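You operate a simulated robot arm through the tools that you are given. There is no shell and no other tool. Be economical: measure what you need, move in short steps, check, and stop when the job is done.

You are at the controls of a simulated robot arm. One attempt, no reset.

## Task
Read the black peg tray and stand on it the bobbin tipped in the colour shown.
Fine: switch the reader on, press READ once; the tray stays on its plate.

It is judged by the outcome, as a careful person would: the job done as asked, and still so three seconds after it is handed in. It fails if anything else is knocked over, pushed out of place, dropped, spilled or broken.

## Robot
A 6-joint arm with a two-finger parallel gripper, fixed in place. Base frame: the origin is at the foot of the arm, x ahead of it, y to its left, z up; the work surface is at about z = 800. Lengths are in mm, angles in degrees, forces in N, time in s.
With the tool pointing down near the work surface it reaches from about 260 to 680 mm from the base axis. Its first joint turns from -66.0 to 66.0 degrees. Payload 2.9 kg.
The TCP is the grasp point between the finger pads, 30 mm short of the fingertips. In the tool frame z runs along the fingers and y along their closing line. The gripper opens to 110 mm. The fingers are 20 mm wide and 10 mm thick; the gripper's body (48 by 112 mm) begins 55 mm behind the TCP.
Orientation is that of the tool frame in the base frame, as [roll, pitch, yaw] about the fixed x, y, z axes, in that order (R = Rz(yaw) Ry(pitch) Rx(roll)). With the fingers straight down and closing along the base's y, the tool's x points along the base's -x, its y along +y and its z along -z.

## Interface
- The arm moves only by the tool apply_moves. Its argument "rows" is a list of rows, each a list of 7 numbers: the gripper command, from -1 (fully open) to 1 (shut), values between in proportion, then the shift along the tool's x, y, z in units of 500 mm (1.0 is 500 mm), then the turn, a rotation vector about the tool's x, y, z in units of 90 degrees (1.0 is 90 degrees). In form: [[gripper, x, y, z, wx, wy, wz], ...]. A call has 1 to 12 rows; each row is the pose to reach, as a shift and turn from the pose commanded when the call began, along the tool's axes at that moment. A call with a number of a shift or a turn outside -1 to 1 is refused whole. A row lasts 0.2 s, in which the tool goes at most 50 mm and 8.6 degrees; a call with a longer step from one row to the next is refused whole, and so is a gripper value outside its range. Where a pose cannot be reached the arm comes as near as it can. A force on the tool above 40 N (or 10 N above the force at the start of the call, whichever is more), or a blocked arm, ends the call early, and 0.2 s more pass. The fingers move at their own pace (about 108 mm/s each) and stop on an object; they squeeze with about 37 N. The grip force told is the motor's: it shows also when the fingers shut on nothing. Time passes only in rows, and 0.2 s behind the last, so rows that repeat a pose let the fingers close. The reply holds the time, the measured pose of the TCP, the force on the tool along the base axes, the opening and the grip force, in the units named above and with some noise, with the torque about the TCP (base axes, N m) and any sound that the robot's microphone picked up.
- Cameras (640 x 400 px; columns grow to the right, rows downward): "scene" is fixed at [63.2, 424.7, 1386.5]; the picture's right is [-0.86, -0.51, 0.00], its down [-0.28, 0.48, -0.83] and it looks along [0.42, -0.71, -0.56] (base axes); focal length 271 px, centre (320, 200). "wrist" rides on the gripper at [72, 17, -103] in the tool frame; the picture's right is [-0.23, 0.97, 0.00], its down [-0.76, -0.18, -0.62] and it looks along [-0.61, -0.14, 0.78] (tool axes); focal length 222 px, centre (320, 200). There is no depth. A picture from a camera that has moved, and an enlarged one, comes with that camera's place and axes in the base frame and with its lens.
- camera(camera): a new picture of that camera. The clock stands still meanwhile.
- inspect(camera, box): a new picture of the part [left, top, right, bottom] of that camera's present view, enlarged. The clock stands still meanwhile.
- finish_job(): hands the job in; it is judged then, once.

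Work in short steps. Places have to be worked out from the pictures, the camera data and where the tool is seen: move nearer, look again, correct. Check each grasp and each placing, and mend what went wrong. You have 120 turns and 64 pictures in all, those below and enlarged ones among them. Open the gripper and draw the arm clear of the work before you hand the job in, unless the task says otherwise; then end with one line.

The tools are called after ">>>" by a JSON object that holds its "fn" and its "kwargs". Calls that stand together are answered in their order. apply_moves: Moves the arm, as the interface text tells. Its arguments: {"type":"object","properties":{"rows":{"type":"array"}},"required":["rows"]} The other tools are called the same way: camera (camera) takes a picture; inspect (camera, box) takes an enlarged picture of a part of a camera's view; finish_job () hands the job in.

At the start:

```text
t: 0.0
eef_pos: [376.6, -263.4, 1231.3]
tcp_rot: [180.0, 0.0, -180.0]
ft_force: [0.9, -0.2, 0.4]
wrist_torque: [-0.02, -0.02, -0.01]
finger_gap: 109.9
gripper_force: 0.1
```

scene: 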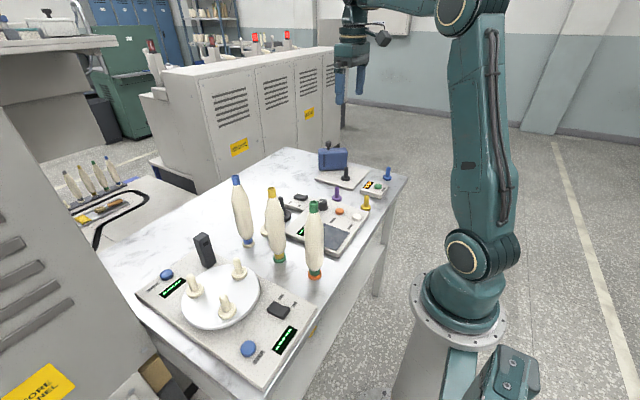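
wrist: 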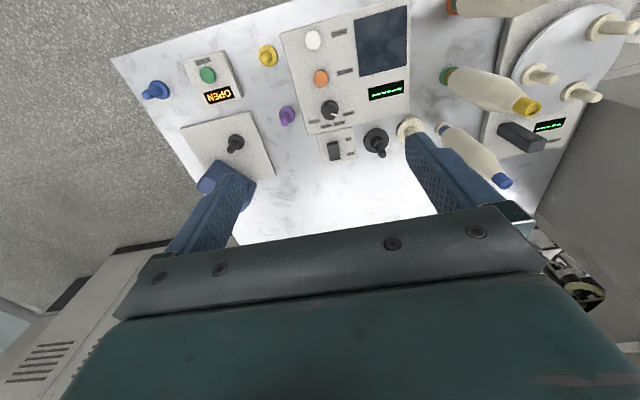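

The scene shows a table with a reader panel, several peg trays and three bobbins. I'll enlarge the key areas to read the labels.

>>> {"fn": "inspect", "kwargs": {"camera": "scene", "box": [260, 140, 420, 260]}}

>>> {"fn": "inspect", "kwargs": {"camera": "scene", "box": [130, 220, 330, 380]}}

>>> {"fn": "inspect", "kwargs": {"camera": "wrist", "box": [270, 0, 450, 170]}}

>>> {"fn": "inspect", "kwargs": {"camera": "wrist", "box": [120, 30, 300, 200]}}

```text
3.33 times, centred on (340, 200) of scene
camera zoom: at [63.2, 424.7, 1386.5], right [-0.86, -0.51, 0.0], down [-0.28, 0.48, -0.83], along [0.42, -0.71, -0.56], focal length 904 px, centre (253, 200)
```

zoom: 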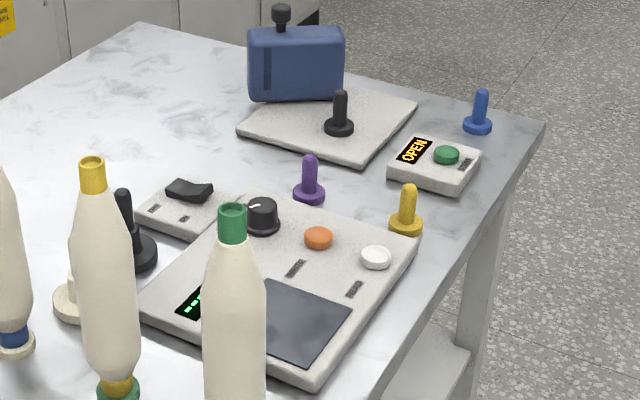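

```text
2.50 times, centred on (230, 300) of scene
camera zoom: at [63.2, 424.7, 1386.5], right [-0.86, -0.51, 0.0], down [-0.28, 0.48, -0.83], along [0.42, -0.71, -0.56], focal length 678 px, centre (545, -50)
```

zoom: 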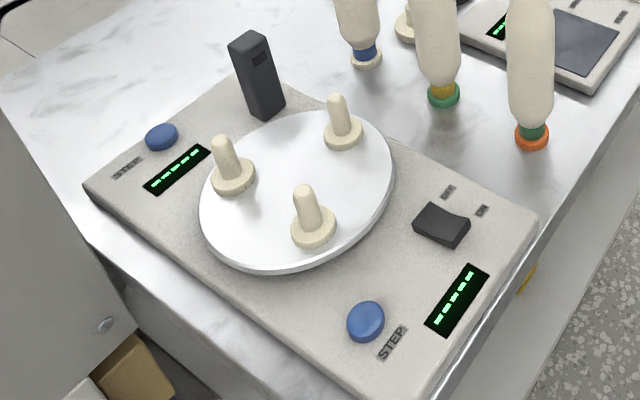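

```text
2.35 times, centred on (360, 85) of wrist
camera zoom: at [302.2, -244.5, 1334.9], right [0.23, 0.97, 0.0], down [0.76, -0.18, 0.62], along [0.61, -0.14, -0.78], focal length 523 px, centre (226, 471)
```

zoom: 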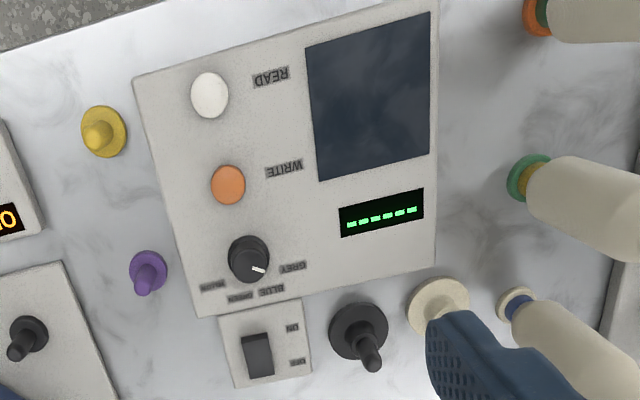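

```text
2.35 times, centred on (210, 115) of wrist
camera zoom: at [302.2, -244.5, 1334.9], right [0.23, 0.97, 0.0], down [0.76, -0.18, 0.62], along [0.61, -0.14, -0.78], focal length 523 px, centre (579, 400)
```

zoom: 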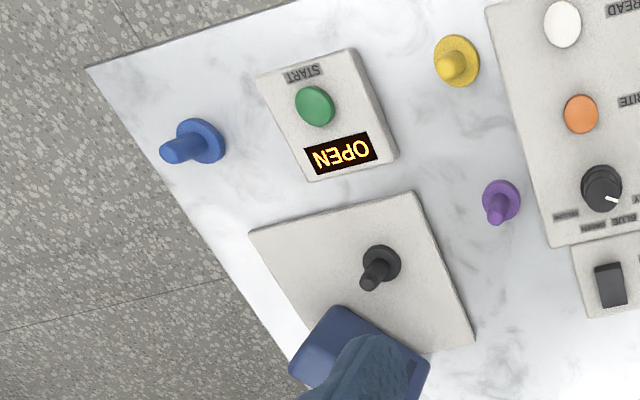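

The reader panel lies around (440,-260): READ near (326,-262), WRITE (392,-262), knob (455,-256), switch (556,-269). One black tray is at about (562,-159) and another on a plate at about (483,-502). I'll descend for a clearer look.

>>> {"fn": "apply_moves", "kwargs": {"rows": [[-1, 0.02, 0.015, 0.085, 0, 0, 0], [-1, 0.04, 0.03, 0.17, 0, 0, 0], [-1, 0.06, 0.045, 0.255, 0, 0, 0], [-1, 0.08, 0.06, 0.34, 0, 0, 0], [-1, 0.1, 0.07, 0.42, 0, 0, 0]]}}

>>> {"fn": "camera", "kwargs": {"camera": "wrist"}}

>>> {"fn": "inspect", "kwargs": {"camera": "wrist", "box": [260, 60, 440, 180]}}

```text
t: 1.2
eef_pos: [324.6, -227.6, 1021.3]
tcp_rot: [180.0, 0.1, 180.0]
ft_force: [0.0, 0.0, 0.2]
wrist_torque: [0.0, -0.01, 0.02]
finger_gap: 110.2
gripper_force: 0.0
```

```text
57 pictures are left
camera wrist: at [251.3, -209.2, 1124.9], right [0.23, 0.97, 0.0], down [0.76, -0.18, 0.62], along [0.61, -0.14, -0.78], focal length 222 px, centre (320, 200)
```

wrist: 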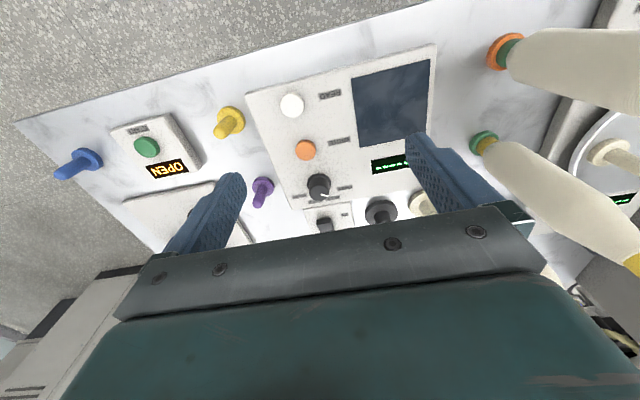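

```text
3.33 times, centred on (350, 120) of wrist
camera zoom: at [251.3, -209.2, 1124.9], right [0.23, 0.97, 0.0], down [0.76, -0.18, 0.62], along [0.61, -0.14, -0.78], focal length 740 px, centre (220, 467)
```

zoom: 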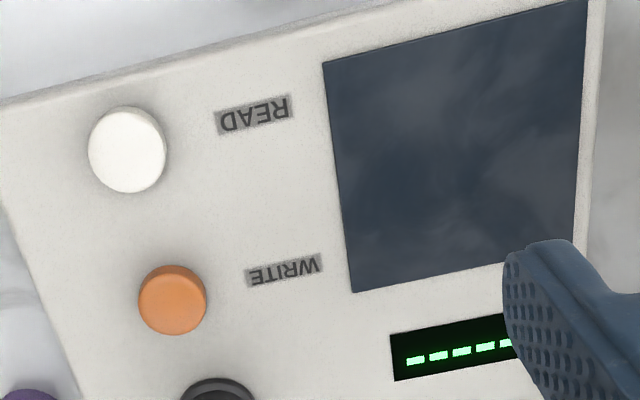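

The panel shows a dark pad, a dashes display and READ/WRITE. I'll look at the knob labels and the switch.

>>> {"fn": "inspect", "kwargs": {"camera": "wrist", "box": [280, 160, 400, 235]}}

>>> {"fn": "inspect", "kwargs": {"camera": "scene", "box": [275, 180, 335, 225]}}

>>> {"fn": "inspect", "kwargs": {"camera": "scene", "box": [310, 140, 400, 200]}}

```text
5.33 times, centred on (340, 198) of wrist
camera zoom: at [251.3, -209.2, 1124.9], right [0.23, 0.97, 0.0], down [0.76, -0.18, 0.62], along [0.61, -0.14, -0.78], focal length 1185 px, centre (213, 213)
```

zoom: 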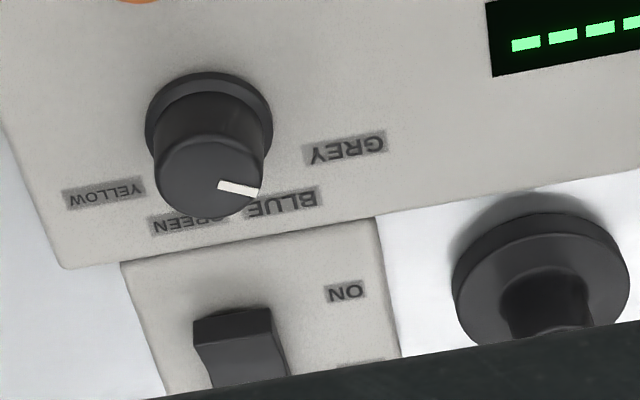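

```text
8.89 times, centred on (305, 202) of scene
camera zoom: at [63.2, 424.7, 1386.5], right [-0.86, -0.51, 0.0], down [-0.28, 0.48, -0.83], along [0.42, -0.71, -0.56], focal length 2412 px, centre (453, 178)
```

zoom: 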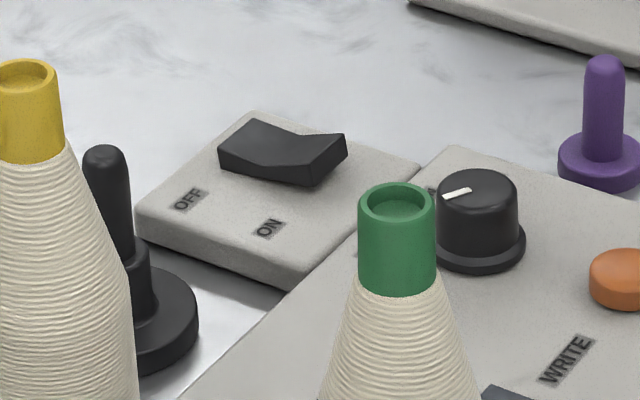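

```text
6.67 times, centred on (355, 170) of scene
camera zoom: at [63.2, 424.7, 1386.5], right [-0.86, -0.51, 0.0], down [-0.28, 0.48, -0.83], along [0.42, -0.71, -0.56], focal length 1809 px, centre (87, 400)
```

zoom: 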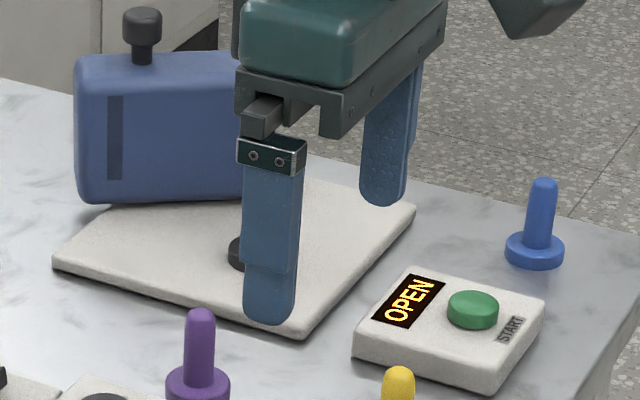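

The knob (BLUE set) belongs to writing; the switch is OFF. I need to know which of the two black objects is the black peg tray, so I'll look at the one on the pale plate.

>>> {"fn": "apply_moves", "kwargs": {"rows": [[-1, -0.033, -0.078, -0.03, 0, 0, 0], [-1, -0.066, -0.156, -0.06, 0, 0, 0], [-1, -0.099, -0.234, -0.06, 0, 0, 0], [-1, -0.132, -0.312, -0.06, 0, 0, 0], [-1, -0.165, -0.39, -0.06, 0, 0, 0], [-1, -0.198, -0.468, -0.06, 0, 0, 0], [-1, -0.22, -0.52, -0.06, 0, 0, 0]]}}

>>> {"fn": "camera", "kwargs": {"camera": "wrist"}}

>>> {"fn": "inspect", "kwargs": {"camera": "scene", "box": [220, 180, 400, 300]}}

```text
t: 2.8
eef_pos: [433.9, -486.8, 1048.7]
tcp_rot: [179.3, -0.6, 180.0]
ft_force: [0.6, 0.0, 8.5]
wrist_torque: [-0.03, 0.03, 0.03]
finger_gap: 110.3
gripper_force: 0.1
```

```text
52 pictures are left
camera wrist: at [361.4, -469.2, 1153.3], right [0.23, 0.97, 0.01], down [0.77, -0.18, 0.61], along [0.6, -0.13, -0.79], focal length 222 px, centre (320, 200)
```

wrist: 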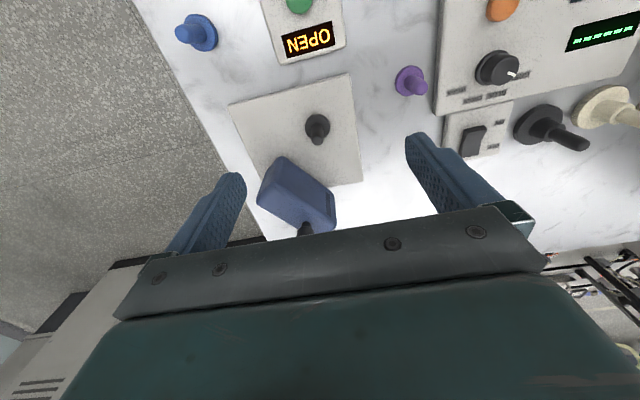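

```text
3.33 times, centred on (310, 240) of scene
camera zoom: at [62.9, 425.1, 1386.4], right [-0.86, -0.51, 0.0], down [-0.28, 0.48, -0.83], along [0.42, -0.71, -0.56], focal length 904 px, centre (353, 67)
```

zoom: 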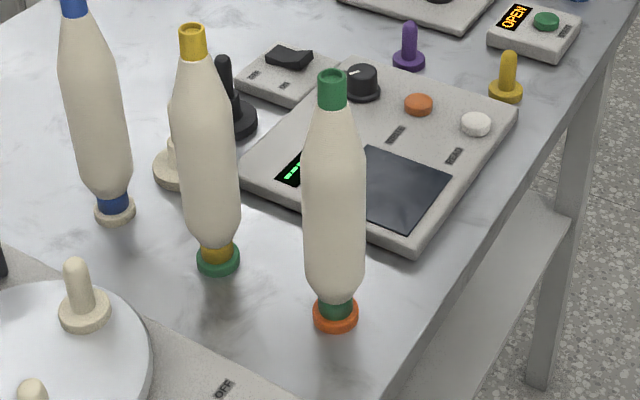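

The black object on the pale plate needs comparing with the small coloured trays and with the bigger stepped black one; enlarging both.

>>> {"fn": "inspect", "kwargs": {"camera": "wrist", "box": [230, 60, 440, 200]}}

>>> {"fn": "inspect", "kwargs": {"camera": "wrist", "box": [430, 40, 640, 180]}}

>>> {"fn": "inspect", "kwargs": {"camera": "scene", "box": [255, 190, 315, 240]}}

```text
2.86 times, centred on (335, 130) of wrist
camera zoom: at [361.4, -469.2, 1153.3], right [0.23, 0.97, 0.01], down [0.77, -0.18, 0.61], along [0.6, -0.13, -0.79], focal length 635 px, centre (277, 400)
```

zoom: 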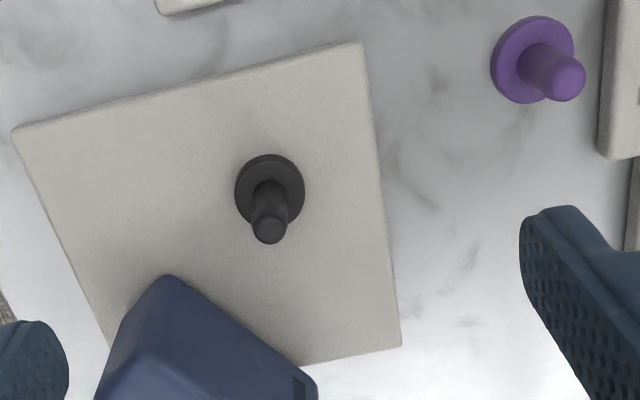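

```text
2.86 times, centred on (535, 110) of wrist
camera zoom: at [361.4, -469.2, 1153.3], right [0.23, 0.97, 0.01], down [0.77, -0.18, 0.61], along [0.6, -0.13, -0.79], focal length 635 px, centre (-294, 457)
```

zoom: 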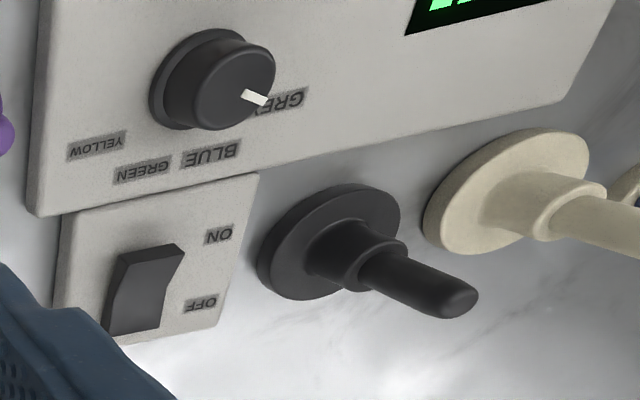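

```text
8.00 times, centred on (285, 215) of scene
camera zoom: at [62.9, 425.1, 1386.4], right [-0.86, -0.51, 0.0], down [-0.28, 0.48, -0.83], along [0.42, -0.71, -0.56], focal length 2171 px, centre (600, 80)
```

zoom: 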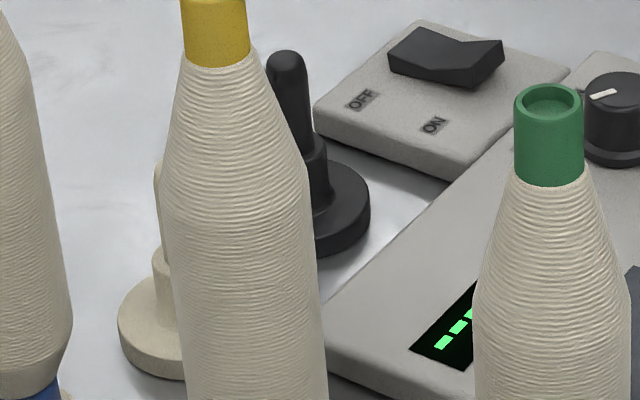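

The stepped black piece at about (562,-159) is the classic peg tray (base disc, collar and peg), with a cream twin beside it. The dark pad is the reader's plate. I'll get a close look at the switch and tray for exact positions.

>>> {"fn": "apply_moves", "kwargs": {"rows": [[-1, -0.031, 0.078, 0, 0, 0, 0], [-1, -0.062, 0.156, 0.02, 0, 0, 0], [-1, -0.093, 0.234, 0.04, 0, 0, 0], [-1, -0.124, 0.312, 0.06, 0, 0, 0], [-1, -0.155, 0.39, 0.08, 0, 0, 0], [-1, -0.186, 0.468, 0.1, 0, 0, 0], [-1, -0.218, 0.546, 0.12, 0, 0, 0]]}}

>>> {"fn": "camera", "kwargs": {"camera": "wrist"}}

>>> {"fn": "inspect", "kwargs": {"camera": "wrist", "box": [240, 60, 440, 190]}}

```text
t: 4.4
eef_pos: [544.3, -214.3, 990.3]
tcp_rot: [180.0, 0.0, 179.8]
ft_force: [-0.4, 0.0, 0.0]
wrist_torque: [0.01, 0.03, -0.03]
finger_gap: 110.3
gripper_force: 0.1
```

```text
47 pictures are left
camera wrist: at [471.5, -196.0, 1094.3], right [0.23, 0.97, 0.0], down [0.76, -0.18, 0.62], along [0.61, -0.14, -0.78], focal length 222 px, centre (320, 200)
```

wrist: 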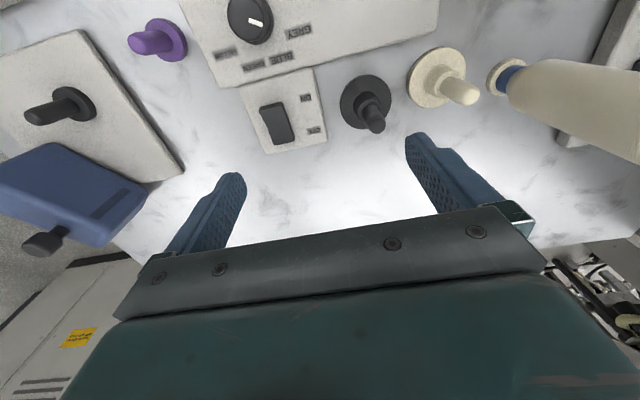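

```text
3.08 times, centred on (340, 125) of wrist
camera zoom: at [471.5, -196.0, 1094.3], right [0.23, 0.97, 0.0], down [0.76, -0.18, 0.62], along [0.61, -0.14, -0.78], focal length 684 px, centre (258, 431)
```

zoom: 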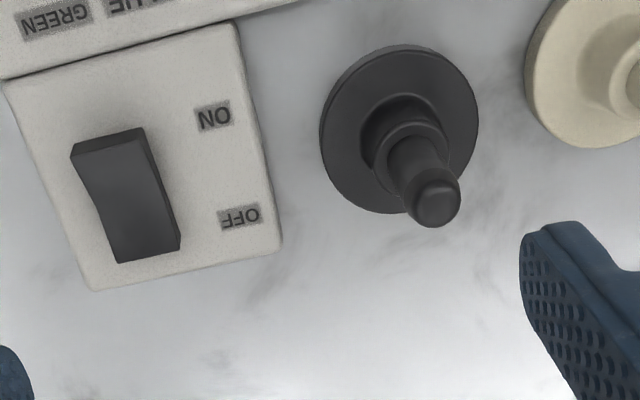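

The OFF end of the rocker is pressed and the ON end, at about (537,-268), is raised. The tray axis is about (557,-159) with its tip near z 892. I'll close the gripper and come above the ON end.

>>> {"fn": "apply_moves", "kwargs": {"rows": [[1, 0, -0.036, 0.0, 0, 0, 0], [1, 0.012, -0.072, 0.03, 0, 0, 0], [1, 0.012, -0.107, 0.08, 0, 0, 0], [1, 0.012, -0.107, 0.15, 0, 0, 0], [1, 0.012, -0.107, 0.21, 0, 0, 0]]}}

>>> {"fn": "camera", "kwargs": {"camera": "wrist"}}

>>> {"fn": "inspect", "kwargs": {"camera": "scene", "box": [255, 140, 375, 220]}}

```text
t: 5.6
eef_pos: [537.8, -268.6, 887.0]
tcp_rot: [179.9, 0.0, 180.0]
ft_force: [-0.1, 0.6, 0.5]
wrist_torque: [0.0, -0.02, 0.0]
finger_gap: 0.0
gripper_force: 37.2
```

```text
45 pictures are left
camera wrist: at [465.2, -249.8, 990.5], right [0.23, 0.97, 0.0], down [0.76, -0.18, 0.62], along [0.61, -0.14, -0.78], focal length 222 px, centre (320, 200)
```

wrist: 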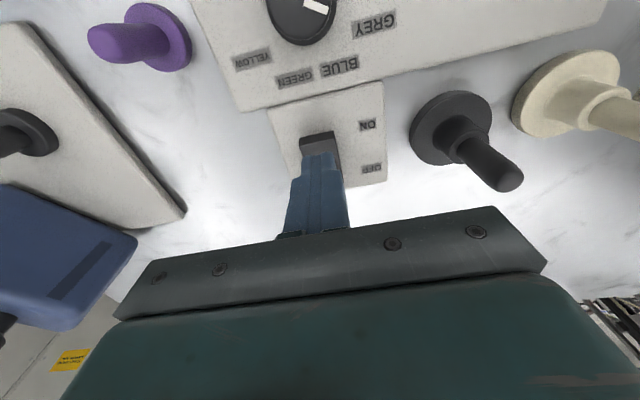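

```text
5.00 times, centred on (315, 180) of scene
camera zoom: at [63.2, 424.7, 1386.5], right [-0.86, -0.51, 0.0], down [-0.28, 0.48, -0.83], along [0.42, -0.71, -0.56], focal length 1357 px, centre (345, 300)
```

zoom: 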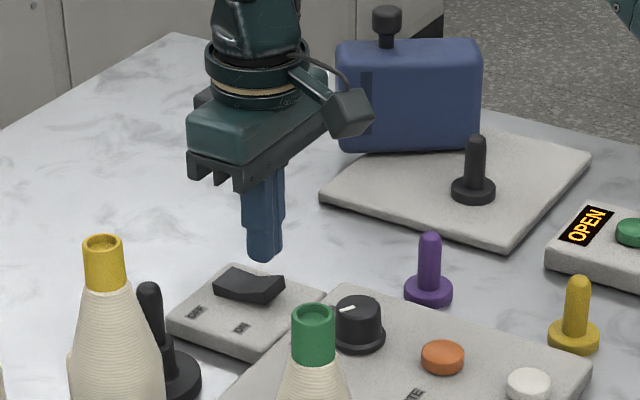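

The finger hangs over the ON half. I'll shift 5 mm forward and descend gently.

>>> {"fn": "apply_moves", "kwargs": {"rows": [[1, -0.01, 0.005, 0.0, 0, 0, 0], [1, -0.01, 0.005, 0.02, 0, 0, 0], [1, -0.01, 0.005, 0.036, 0, 0, 0], [1, -0.01, 0.005, 0.048, 0, 0, 0], [1, -0.01, 0.005, 0.056, 0, 0, 0], [1, -0.01, 0.005, 0.064, 0, 0, 0]]}}

```text
t: 7.0
eef_pos: [544.0, -267.5, 861.8]
tcp_rot: [-179.9, 0.0, 179.9]
ft_force: [-2.4, 0.3, 3.5]
wrist_torque: [0.02, 0.02, -0.01]
finger_gap: 0.0
gripper_force: 37.0
stopped in row 6: the force on the tool passed its limit at 46 N (the readings are from after the stop); the commanded pose is now the measured one
```

It stopped at tip z≈832 after a 46 N peak. Checking whether the rocker flipped.

>>> {"fn": "apply_moves", "kwargs": {"rows": [[1, 0, 0, -0.05, 0, 0, 0], [1, 0, 0, -0.1, 0, 0, 0]]}}

>>> {"fn": "inspect", "kwargs": {"camera": "scene", "box": [270, 180, 350, 240]}}

>>> {"fn": "inspect", "kwargs": {"camera": "wrist", "box": [230, 60, 430, 200]}}

```text
t: 7.6
eef_pos: [543.8, -266.1, 910.5]
tcp_rot: [179.9, 0.2, 180.0]
ft_force: [-0.1, 0.3, -0.5]
wrist_torque: [-0.03, 0.02, 0.0]
finger_gap: 0.0
gripper_force: 36.6
```

```text
6.67 times, centred on (310, 210) of scene
camera zoom: at [63.2, 424.7, 1386.5], right [-0.86, -0.51, 0.0], down [-0.28, 0.48, -0.83], along [0.42, -0.71, -0.56], focal length 1809 px, centre (387, 133)
```

zoom: 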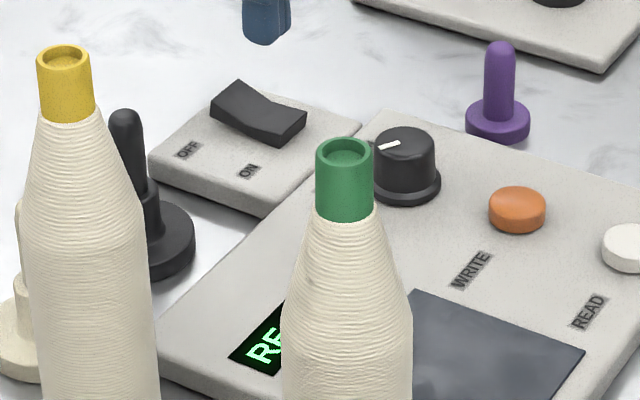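

```text
2.86 times, centred on (330, 130) of wrist
camera zoom: at [470.5, -247.0, 1014.6], right [0.23, 0.97, 0.0], down [0.76, -0.18, 0.62], along [0.61, -0.14, -0.78], focal length 635 px, centre (291, 400)
```

zoom: 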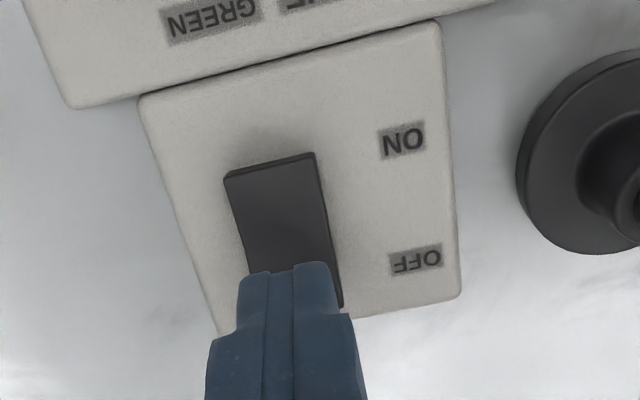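

Switched ON; the display now starts "RE…". Next I rise, open to about 60 mm and come over the black tray.

>>> {"fn": "apply_moves", "kwargs": {"rows": [[1, 0, 0, -0.08, 0, 0, 0], [-0.09, -0.01, 0.07, -0.1, 0, 0, 0], [-0.09, -0.02, 0.14, -0.1, 0, 0, 0], [-0.09, -0.026, 0.214, -0.1, 0, 0, 0], [-0.09, -0.026, 0.214, -0.1, 0, 0, 0]]}}

>>> {"fn": "camera", "kwargs": {"camera": "wrist"}}

>>> {"fn": "inspect", "kwargs": {"camera": "scene", "box": [220, 140, 340, 240]}}

```text
t: 8.8
eef_pos: [556.8, -158.3, 960.9]
tcp_rot: [-179.9, 0.1, -180.0]
ft_force: [-0.4, -0.2, 0.2]
wrist_torque: [-0.01, 0.01, 0.02]
finger_gap: 59.9
gripper_force: 0.1
```

```text
41 pictures are left
camera wrist: at [483.2, -139.0, 1064.6], right [0.23, 0.97, 0.0], down [0.76, -0.18, 0.63], along [0.61, -0.14, -0.78], focal length 222 px, centre (320, 200)
```

wrist: 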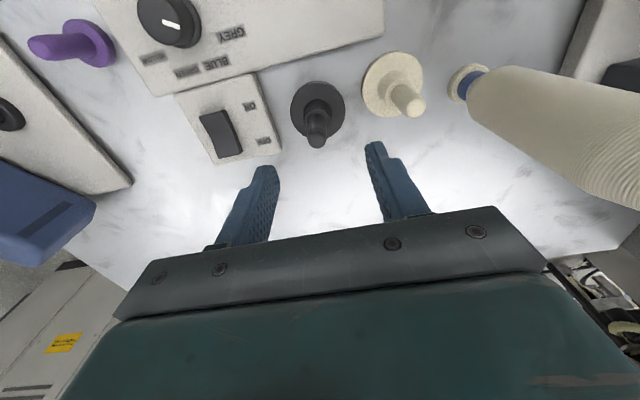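

```text
4.00 times, centred on (280, 190) of scene
camera zoom: at [63.2, 424.7, 1386.5], right [-0.86, -0.51, 0.0], down [-0.28, 0.48, -0.83], along [0.42, -0.71, -0.56], focal length 1085 px, centre (480, 240)
```

zoom: 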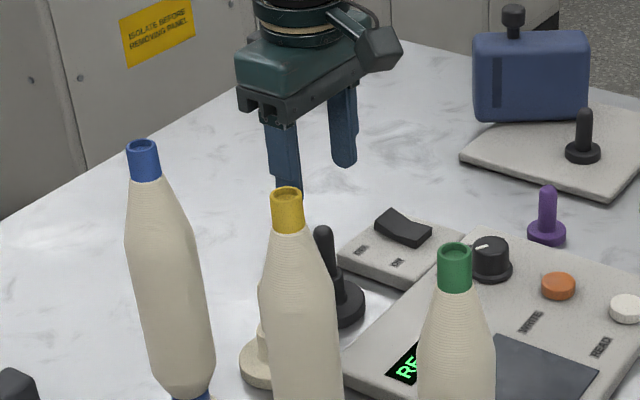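

The peg axis computes to (557,-158), right under the gripper. I descend to z≈876, then close on the peg.

>>> {"fn": "apply_moves", "kwargs": {"rows": [[-0.09, 0, 0, 0.05, 0, 0, 0], [-0.09, 0, 0, 0.1, 0, 0, 0], [-0.09, 0, 0, 0.14, 0, 0, 0], [-0.09, 0, 0, 0.17, 0, 0, 0]]}}

>>> {"fn": "camera", "kwargs": {"camera": "wrist"}}

```text
t: 9.8
eef_pos: [556.9, -160.6, 875.8]
tcp_rot: [-179.9, 0.1, 180.0]
ft_force: [0.5, 0.5, 0.2]
wrist_torque: [0.01, 0.03, 0.01]
finger_gap: 60.2
gripper_force: 0.0
```

```text
39 pictures are left
camera wrist: at [483.2, -140.7, 978.8], right [0.23, 0.97, 0.0], down [0.76, -0.18, 0.63], along [0.61, -0.14, -0.78], focal length 222 px, centre (320, 200)
```

wrist: 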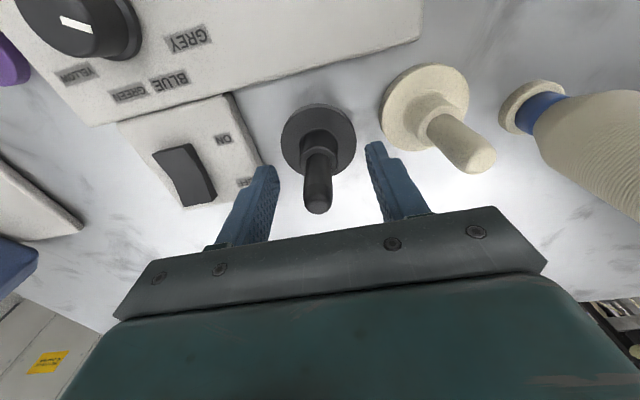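

The peg is centred between the fingers. Closing.

>>> {"fn": "apply_moves", "kwargs": {"rows": [[1, 0, 0, 0, 0, 0, 0], [1, 0, 0, 0, 0, 0, 0], [1, 0, 0, 0, 0, 0, 0]]}}

```text
t: 10.6
eef_pos: [556.9, -158.8, 875.2]
tcp_rot: [-179.9, 0.2, 180.0]
ft_force: [-0.1, 0.2, 0.7]
wrist_torque: [0.01, -0.03, 0.0]
finger_gap: 16.6
gripper_force: 37.1
```

Peg held at 16.6 mm. The reader plate centre works out at (356,-137) from two views. I lift 70 mm and carry the tray there.

>>> {"fn": "apply_moves", "kwargs": {"rows": [[1, 0, 0, -0.05, 0, 0, 0], [1, 0, 0, -0.1, 0, 0, 0], [1, 0.02, 0, -0.14, 0, 0, 0], [1, 0.1, 0.01, -0.14, 0, 0, 0], [1, 0.18, 0.02, -0.14, 0, 0, 0], [1, 0.26, 0.03, -0.14, 0, 0, 0], [1, 0.34, 0.04, -0.14, 0, 0, 0], [1, 0.402, 0.044, -0.14, 0, 0, 0], [1, 0.402, 0.044, -0.14, 0, 0, 0]]}}

>>> {"fn": "camera", "kwargs": {"camera": "wrist"}}

>>> {"fn": "camera", "kwargs": {"camera": "scene"}}

```text
t: 12.6
eef_pos: [354.3, -138.6, 945.4]
tcp_rot: [-179.9, 0.2, 180.0]
ft_force: [0.4, -0.4, -1.0]
wrist_torque: [0.03, 0.02, -0.03]
finger_gap: 16.8
gripper_force: 36.6
```

```text
38 pictures are left
camera wrist: at [282.8, -118.7, 1049.4], right [0.23, 0.97, 0.0], down [0.76, -0.18, 0.63], along [0.61, -0.14, -0.78], focal length 222 px, centre (320, 200)
```

wrist: 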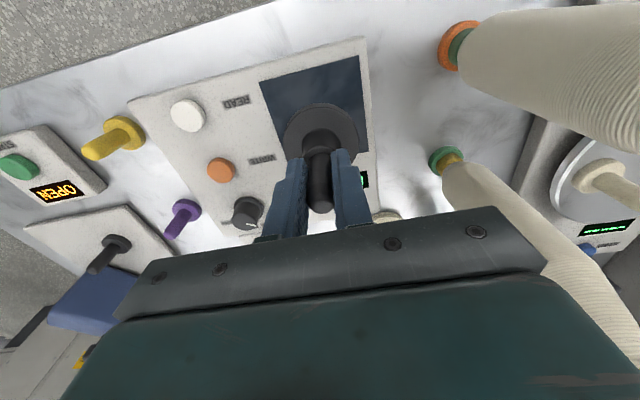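

```text
37 pictures are left
```

scene: 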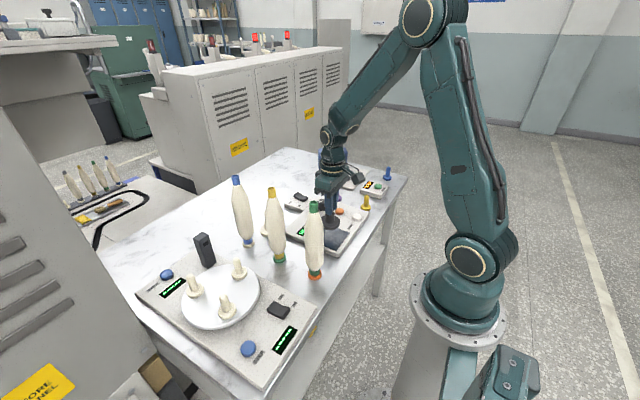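

The plate spans x 313–405, y −182…−90, so the tray is over it. Lowering in small steps toward contact.

>>> {"fn": "apply_moves", "kwargs": {"rows": [[1, -0.004, 0.002, 0.04, 0, 0, 0], [1, -0.004, 0.002, 0.07, 0, 0, 0], [1, -0.004, 0.002, 0.08, 0, 0, 0], [1, -0.004, 0.002, 0.086, 0, 0, 0], [1, -0.004, 0.002, 0.092, 0, 0, 0]]}}

```text
t: 13.8
eef_pos: [357.4, -136.6, 899.6]
tcp_rot: [-179.9, 0.2, 180.0]
ft_force: [0.3, -0.1, -1.6]
wrist_torque: [0.01, -0.03, 0.0]
finger_gap: 16.8
gripper_force: 37.1
```

>>> {"fn": "apply_moves", "kwargs": {"rows": [[1, 0, 0, 0.004, 0, 0, 0], [1, 0, 0, 0.008, 0, 0, 0], [1, 0, 0, 0.012, 0, 0, 0]]}}

>>> {"fn": "inspect", "kwargs": {"camera": "scene", "box": [285, 190, 385, 260]}}

```text
t: 14.6
eef_pos: [358.6, -136.4, 894.5]
tcp_rot: [-179.9, 0.2, 180.0]
ft_force: [-7.8, 1.4, 33.1]
wrist_torque: [0.14, 0.37, 0.08]
finger_gap: 16.8
gripper_force: 36.8
```

```text
5.71 times, centred on (335, 225) of scene
camera zoom: at [62.6, 424.9, 1386.4], right [-0.86, -0.51, 0.0], down [-0.28, 0.48, -0.83], along [0.42, -0.71, -0.56], focal length 1551 px, centre (234, 57)
```

zoom: 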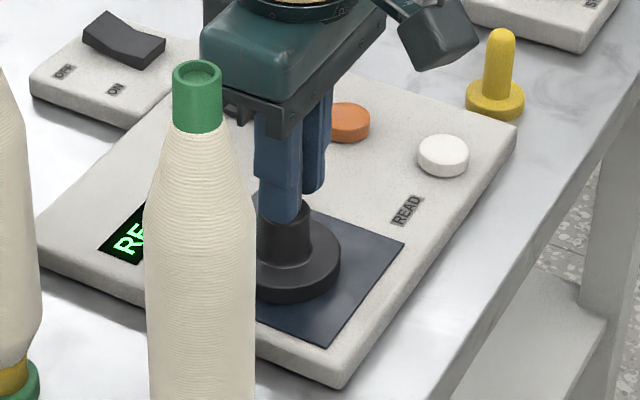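

Contact made (33 N), and the tray is on the plate. I relieve 1 mm, open part way and rise.

>>> {"fn": "apply_moves", "kwargs": {"rows": [[1, 0, 0, -0.003, 0, 0, 0], [-0.09, 0, 0, -0.003, 0, 0, 0], [-0.09, 0, 0, -0.003, 0, 0, 0], [-0.09, 0, 0, -0.08, 0, 0, 0], [-0.09, 0, 0, -0.16, 0, 0, 0]]}}

>>> {"fn": "camera", "kwargs": {"camera": "wrist"}}

```text
t: 15.8
eef_pos: [357.0, -135.4, 974.7]
tcp_rot: [-180.0, 0.1, -180.0]
ft_force: [0.4, 0.1, -1.0]
wrist_torque: [-0.04, 0.02, 0.02]
finger_gap: 59.7
gripper_force: 0.0
```

```text
35 pictures are left
camera wrist: at [283.7, -116.1, 1078.1], right [0.23, 0.97, 0.0], down [0.76, -0.18, 0.62], along [0.61, -0.14, -0.78], focal length 222 px, centre (320, 200)
```

wrist: 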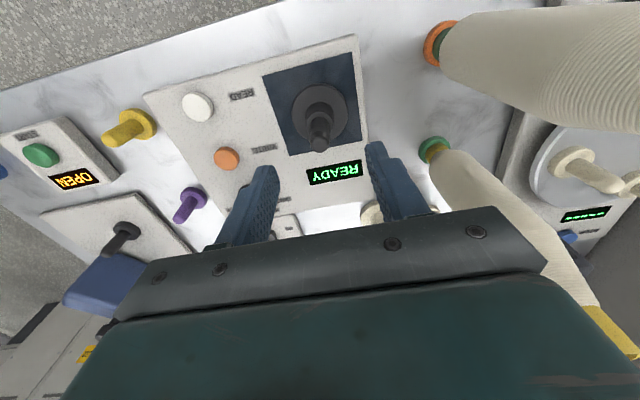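

The tray sits well on the plate and the display says READY. READ is at (324,-262); I close the gripper and move above it.

>>> {"fn": "apply_moves", "kwargs": {"rows": [[1, 0.016, -0.064, 0, 0, 0, 0], [1, 0.033, -0.128, 0, 0, 0, 0], [1, 0.05, -0.192, 0, 0, 0, 0], [1, 0.066, -0.253, 0.04, 0, 0, 0], [1, 0.066, -0.253, 0.1, 0, 0, 0], [1, 0.066, -0.253, 0.16, 0, 0, 0]]}}

>>> {"fn": "camera", "kwargs": {"camera": "wrist"}}

```text
t: 17.2
eef_pos: [324.6, -263.2, 893.6]
tcp_rot: [-179.8, 0.1, 180.0]
ft_force: [-0.6, 0.5, 0.3]
wrist_torque: [0.01, -0.03, 0.0]
finger_gap: 0.0
gripper_force: 37.3
```

```text
34 pictures are left
camera wrist: at [251.1, -244.0, 996.6], right [0.23, 0.97, 0.0], down [0.76, -0.18, 0.62], along [0.61, -0.14, -0.78], focal length 222 px, centre (320, 200)
```

wrist: 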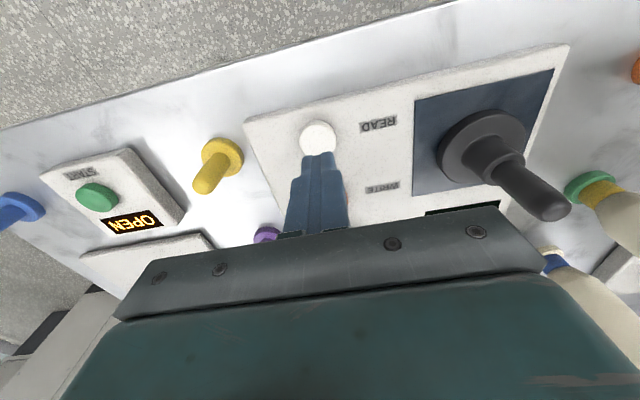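

READ computes to (321,-260). Descending on it once.

>>> {"fn": "apply_moves", "kwargs": {"rows": [[1, 0.005, 0.004, 0.03, 0, 0, 0], [1, 0.005, 0.004, 0.05, 0, 0, 0], [1, 0.005, 0.004, 0.06, 0, 0, 0], [1, 0.005, 0.004, 0.066, 0, 0, 0], [1, 0.005, 0.004, 0.072, 0, 0, 0], [1, 0.005, 0.004, 0.078, 0, 0, 0]]}}

>>> {"fn": "inspect", "kwargs": {"camera": "scene", "box": [280, 190, 380, 260]}}

```text
t: 18.6
eef_pos: [322.6, -261.0, 854.9]
tcp_rot: [180.0, 0.2, 179.9]
ft_force: [-4.8, 1.7, 13.8]
wrist_torque: [0.07, 0.13, 0.02]
finger_gap: 0.0
gripper_force: 37.0
heard: click
```

```text
5.71 times, centred on (330, 225) of scene
camera zoom: at [63.0, 424.9, 1386.4], right [-0.86, -0.51, 0.0], down [-0.28, 0.48, -0.83], along [0.42, -0.71, -0.56], focal length 1551 px, centre (263, 57)
```

zoom: 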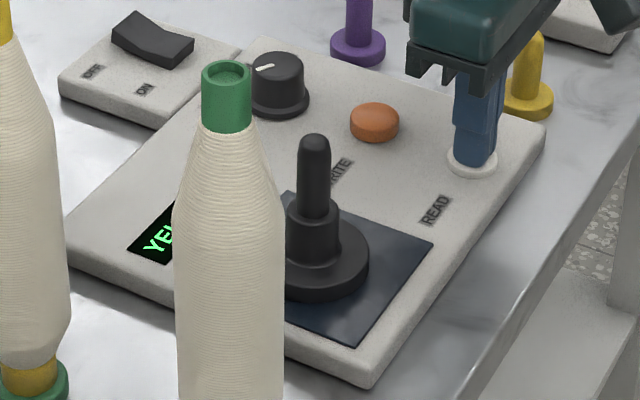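

A click was heard and the display now begins "YEL…", so YELLOW. I retreat straight up so the full display can be read.

>>> {"fn": "apply_moves", "kwargs": {"rows": [[1, 0, 0, -0.08, 0, 0, 0], [1, 0, 0, -0.16, 0, 0, 0], [1, 0, 0, -0.25, 0, 0, 0], [1, 0, 0, -0.35, 0, 0, 0], [1, 0, 0, -0.45, 0, 0, 0], [1, 0, 0, -0.55, 0, 0, 0]]}}

>>> {"fn": "inspect", "kwargs": {"camera": "wrist", "box": [300, 40, 540, 200]}}

>>> {"fn": "inspect", "kwargs": {"camera": "scene", "box": [220, 160, 340, 290]}}

```text
t: 20.0
eef_pos: [320.9, -260.4, 1131.6]
tcp_rot: [180.0, 0.2, -180.0]
ft_force: [-0.5, 0.0, -0.1]
wrist_torque: [-0.01, 0.0, -0.02]
finger_gap: 0.1
gripper_force: 37.1
```

```text
2.50 times, centred on (420, 120) of wrist
camera zoom: at [248.0, -241.4, 1234.0], right [0.23, 0.97, 0.0], down [0.76, -0.18, 0.62], along [0.61, -0.14, -0.78], focal length 555 px, centre (70, 400)
```

zoom: 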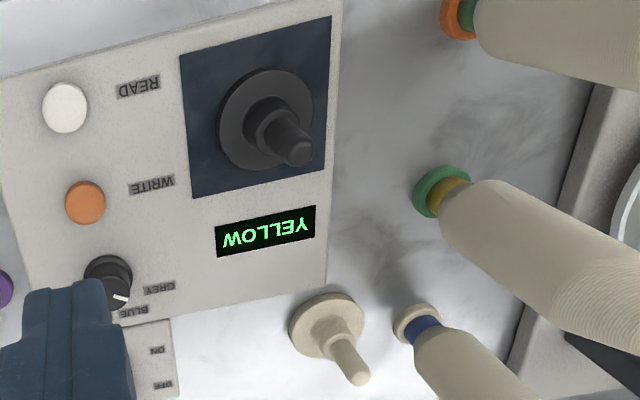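

```text
3.08 times, centred on (280, 225) of scene
camera zoom: at [63.2, 424.7, 1386.5], right [-0.86, -0.51, 0.0], down [-0.28, 0.48, -0.83], along [0.42, -0.71, -0.56], focal length 835 px, centre (443, 123)
```

zoom: 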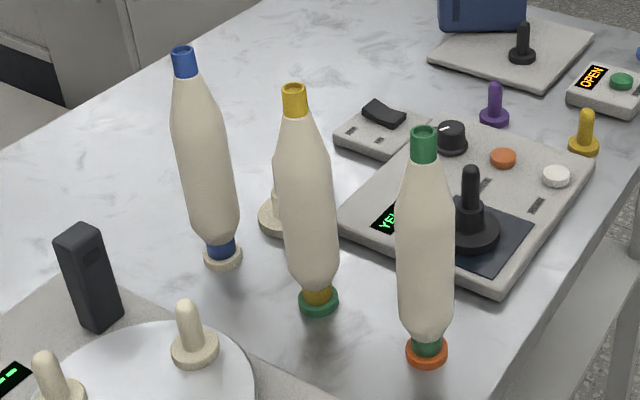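

The full display reads YELLOW. The yellow-tipped bobbin stands on the green tray near (450,2), with its tip near z 1046. I move high over it, partly open.

>>> {"fn": "apply_moves", "kwargs": {"rows": [[1, -0.03, 0.07, -0.04, 0, 0, 0], [1, -0.07, 0.15, -0.04, 0, 0, 0], [1, -0.11, 0.23, -0.04, 0, 0, 0], [-0.27, -0.15, 0.31, -0.04, 0, 0, 0], [-0.27, -0.19, 0.39, -0.04, 0, 0, 0], [-0.27, -0.23, 0.47, -0.04, 0, 0, 0], [-0.27, -0.258, 0.525, -0.04, 0, 0, 0]]}}

>>> {"fn": "camera", "kwargs": {"camera": "wrist"}}

>>> {"fn": "inspect", "kwargs": {"camera": "scene", "box": [210, 110, 350, 290]}}

```text
t: 21.6
eef_pos: [451.9, 1.9, 1150.3]
tcp_rot: [-179.9, 0.0, -180.0]
ft_force: [1.1, -0.5, -0.4]
wrist_torque: [0.03, -0.03, -0.02]
finger_gap: 69.9
gripper_force: 0.0
```

```text
30 pictures are left
camera wrist: at [377.6, 21.0, 1253.7], right [0.23, 0.97, 0.0], down [0.76, -0.18, 0.63], along [0.61, -0.14, -0.78], focal length 222 px, centre (320, 200)
```

wrist: 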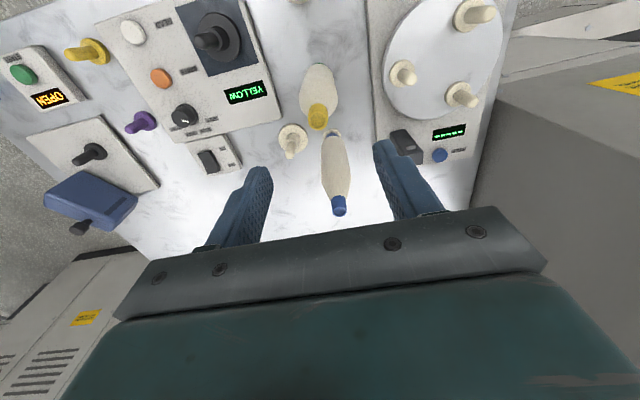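

```text
2.22 times, centred on (280, 200) of scene
camera zoom: at [63.2, 424.7, 1386.5], right [-0.86, -0.51, 0.0], down [-0.28, 0.48, -0.83], along [0.42, -0.71, -0.56], focal length 603 px, centre (409, 200)
```

zoom: 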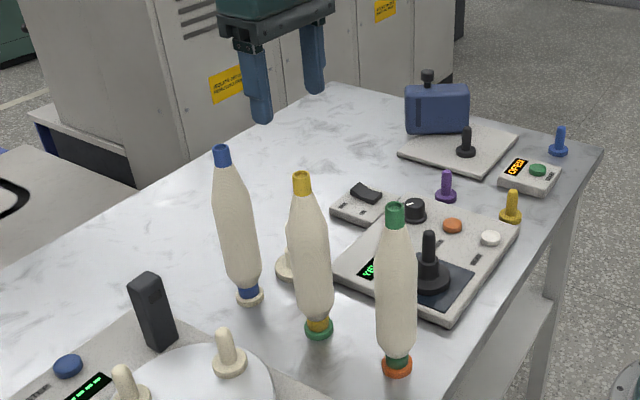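

The tip projects to about (445,3) for z≈1040. I come 50 mm lower and re-measure.

>>> {"fn": "apply_moves", "kwargs": {"rows": [[-0.27, 0.004, 0.002, 0.05, 0, 0, 0], [-0.27, 0.008, 0.003, 0.1, 0, 0, 0]]}}

>>> {"fn": "inspect", "kwargs": {"camera": "wrist", "box": [220, 60, 440, 220]}}

>>> {"fn": "inspect", "kwargs": {"camera": "scene", "box": [230, 120, 330, 220]}}

```text
t: 22.2
eef_pos: [447.9, 4.1, 1099.5]
tcp_rot: [-179.9, 0.2, -180.0]
ft_force: [-0.2, 0.4, -0.1]
wrist_torque: [0.0, 0.02, 0.03]
finger_gap: 69.9
gripper_force: 0.1
```

```text
2.50 times, centred on (330, 140) of wrist
camera zoom: at [373.9, 22.5, 1203.3], right [0.23, 0.97, 0.0], down [0.76, -0.18, 0.63], along [0.61, -0.14, -0.78], focal length 555 px, centre (295, 350)
```

zoom: 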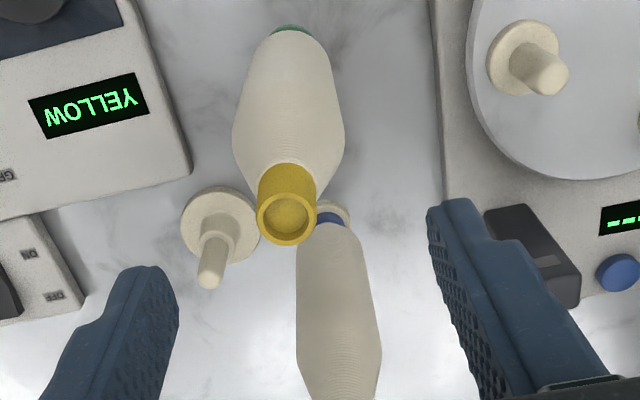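

```text
4.00 times, centred on (280, 170) of scene
camera zoom: at [63.2, 424.7, 1386.5], right [-0.86, -0.51, 0.0], down [-0.28, 0.48, -0.83], along [0.42, -0.71, -0.56], focal length 1085 px, centre (480, 320)
```

zoom: 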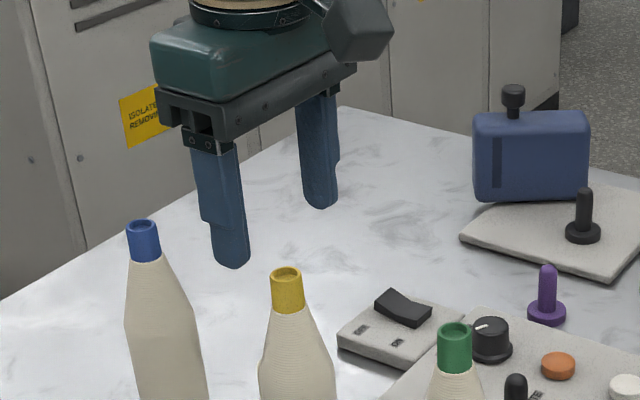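

Combining the scene and wrist rays puts the tip at about (447,3.5,1043), its tube reaching down to about 1019. I descend so the fingertips are at about 1022.

>>> {"fn": "apply_moves", "kwargs": {"rows": [[-0.27, 0.001, -0.001, 0.04, 0, 0, 0], [-0.27, 0.001, -0.001, 0.075, 0, 0, 0], [-0.27, 0.001, -0.001, 0.095, 0, 0, 0], [-0.27, 0.001, -0.001, 0.095, 0, 0, 0]]}}

>>> {"fn": "inspect", "kwargs": {"camera": "wrist", "box": [220, 80, 440, 220]}}

>>> {"fn": "inspect", "kwargs": {"camera": "scene", "box": [230, 140, 330, 220]}}

```text
t: 23.2
eef_pos: [447.7, 2.3, 1052.8]
tcp_rot: [-179.9, 0.2, -179.9]
ft_force: [0.6, -0.7, 0.1]
wrist_torque: [0.04, -0.01, 0.04]
finger_gap: 69.8
gripper_force: 0.1
```

```text
2.86 times, centred on (330, 150) of wrist
camera zoom: at [373.2, 21.2, 1156.0], right [0.23, 0.97, 0.0], down [0.76, -0.18, 0.63], along [0.61, -0.14, -0.78], focal length 635 px, centre (291, 343)
```

zoom: 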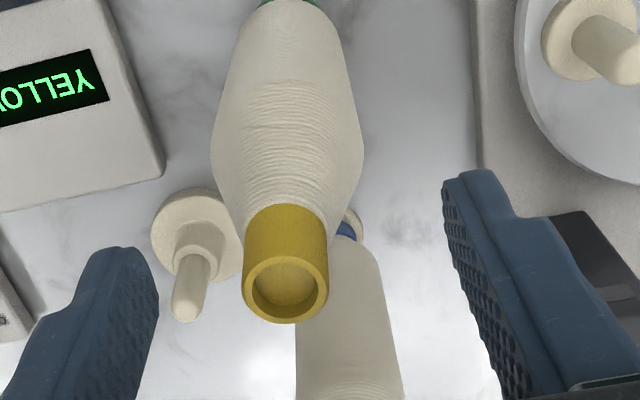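

```text
5.00 times, centred on (280, 180) of scene
camera zoom: at [63.2, 424.7, 1386.5], right [-0.86, -0.51, 0.0], down [-0.28, 0.48, -0.83], along [0.42, -0.71, -0.56], focal length 1357 px, centre (520, 300)
```

zoom: 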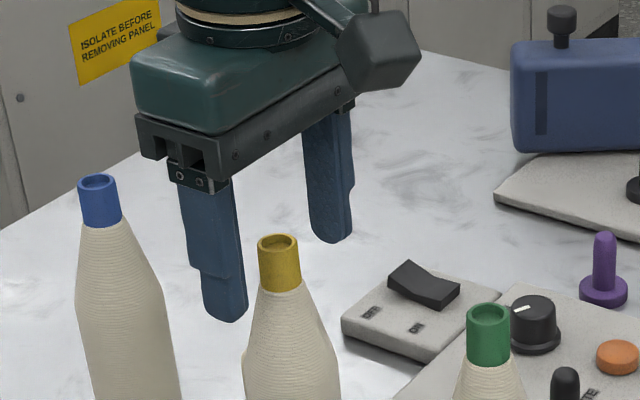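

The tube centre is at (446.6,3.3), 1 mm from the gripper centre. Closing.

>>> {"fn": "apply_moves", "kwargs": {"rows": [[0.3, 0.002, 0.002, 0, 0, 0, 0], [1, 0.002, 0.002, 0, 0, 0, 0], [1, 0.002, 0.002, 0, 0, 0, 0], [1, 0.002, 0.002, 0, 0, 0, 0]]}}

>>> {"fn": "inspect", "kwargs": {"camera": "scene", "box": [230, 150, 330, 280]}}

```text
t: 24.2
eef_pos: [444.1, 2.3, 1052.9]
tcp_rot: [-180.0, 0.1, -180.0]
ft_force: [0.3, -0.2, 0.4]
wrist_torque: [0.01, -0.01, 0.01]
finger_gap: 18.8
gripper_force: 37.2
```

```text
3.08 times, centred on (280, 215) of scene
camera zoom: at [63.2, 424.7, 1386.5], right [-0.86, -0.51, 0.0], down [-0.28, 0.48, -0.83], along [0.42, -0.71, -0.56], focal length 835 px, centre (443, 154)
```

zoom: 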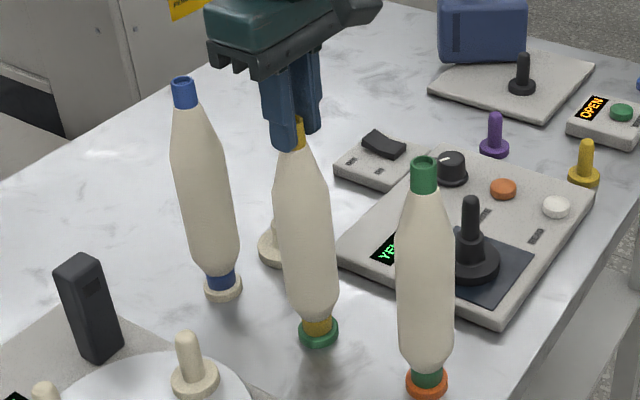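

The tube is held (18.8 mm) and the bobbin is still upright. I lift slowly and check that the green tray stays behind.

>>> {"fn": "apply_moves", "kwargs": {"rows": [[1, 0, 0, -0.01, 0, 0, 0], [1, 0, 0, -0.03, 0, 0, 0], [1, 0, 0, -0.06, 0, 0, 0]]}}

>>> {"fn": "inspect", "kwargs": {"camera": "scene", "box": [230, 150, 330, 280]}}

```text
t: 25.0
eef_pos: [444.7, 3.6, 1081.2]
tcp_rot: [-179.8, 0.1, 180.0]
ft_force: [-0.2, 0.6, -1.9]
wrist_torque: [-0.03, 0.02, 0.01]
finger_gap: 18.5
gripper_force: 37.3
```

```text
3.08 times, centred on (280, 215) of scene
camera zoom: at [63.2, 424.7, 1386.5], right [-0.86, -0.51, 0.0], down [-0.28, 0.48, -0.83], along [0.42, -0.71, -0.56], focal length 835 px, centre (443, 154)
```

zoom: 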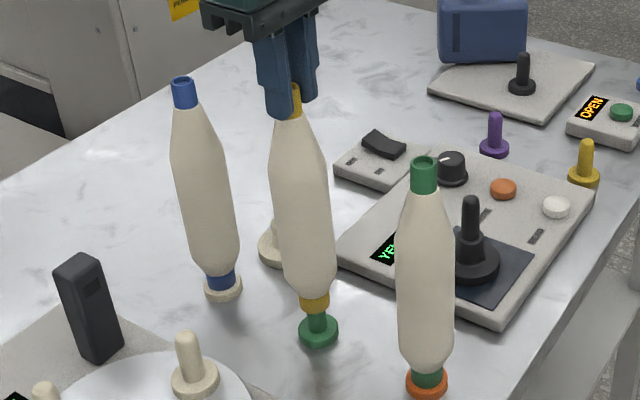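

The green tray stayed put and the bobbin slides off its peg cleanly. I continue up to z≈1180, then carry it toward the black tray.

>>> {"fn": "apply_moves", "kwargs": {"rows": [[1, 0, 0, -0.05, 0, 0, 0], [1, 0, 0, -0.11, 0, 0, 0], [1, 0, 0, -0.16, 0, 0, 0], [1, 0, 0, -0.2, 0, 0, 0], [1, 0.02, -0.04, -0.2, 0, 0, 0], [1, 0.05, -0.09, -0.2, 0, 0, 0], [1, 0.08, -0.14, -0.2, 0, 0, 0], [1, 0.11, -0.19, -0.2, 0, 0, 0], [1, 0.14, -0.23, -0.2, 0, 0, 0], [1, 0.16, -0.26, -0.2, 0, 0, 0], [1, 0.174, -0.279, -0.2, 0, 0, 0], [1, 0.174, -0.279, -0.2, 0, 0, 0]]}}

>>> {"fn": "camera", "kwargs": {"camera": "wrist"}}

>>> {"fn": "inspect", "kwargs": {"camera": "scene", "box": [240, 100, 400, 280]}}

```text
t: 27.6
eef_pos: [358.1, -136.3, 1183.1]
tcp_rot: [-179.9, 0.1, 179.9]
ft_force: [0.0, 0.3, -1.1]
wrist_torque: [-0.03, 0.0, -0.01]
finger_gap: 18.8
gripper_force: 37.4
```

```text
22 pictures are left
camera wrist: at [284.9, -117.2, 1286.2], right [0.23, 0.97, 0.0], down [0.76, -0.18, 0.63], along [0.61, -0.14, -0.78], focal length 222 px, centre (320, 200)
```

wrist: 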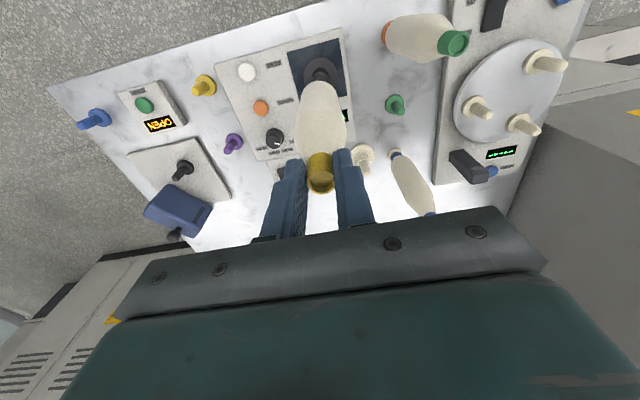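

```text
2.22 times, centred on (320, 190) of scene
camera zoom: at [63.2, 424.7, 1386.5], right [-0.86, -0.51, 0.0], down [-0.28, 0.48, -0.83], along [0.42, -0.71, -0.56], focal length 603 px, centre (320, 222)
```

zoom: 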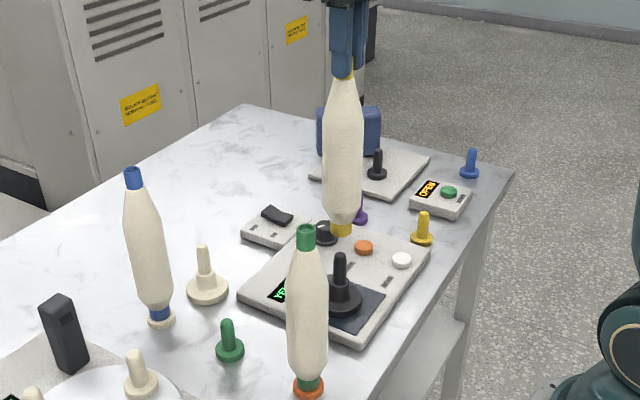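

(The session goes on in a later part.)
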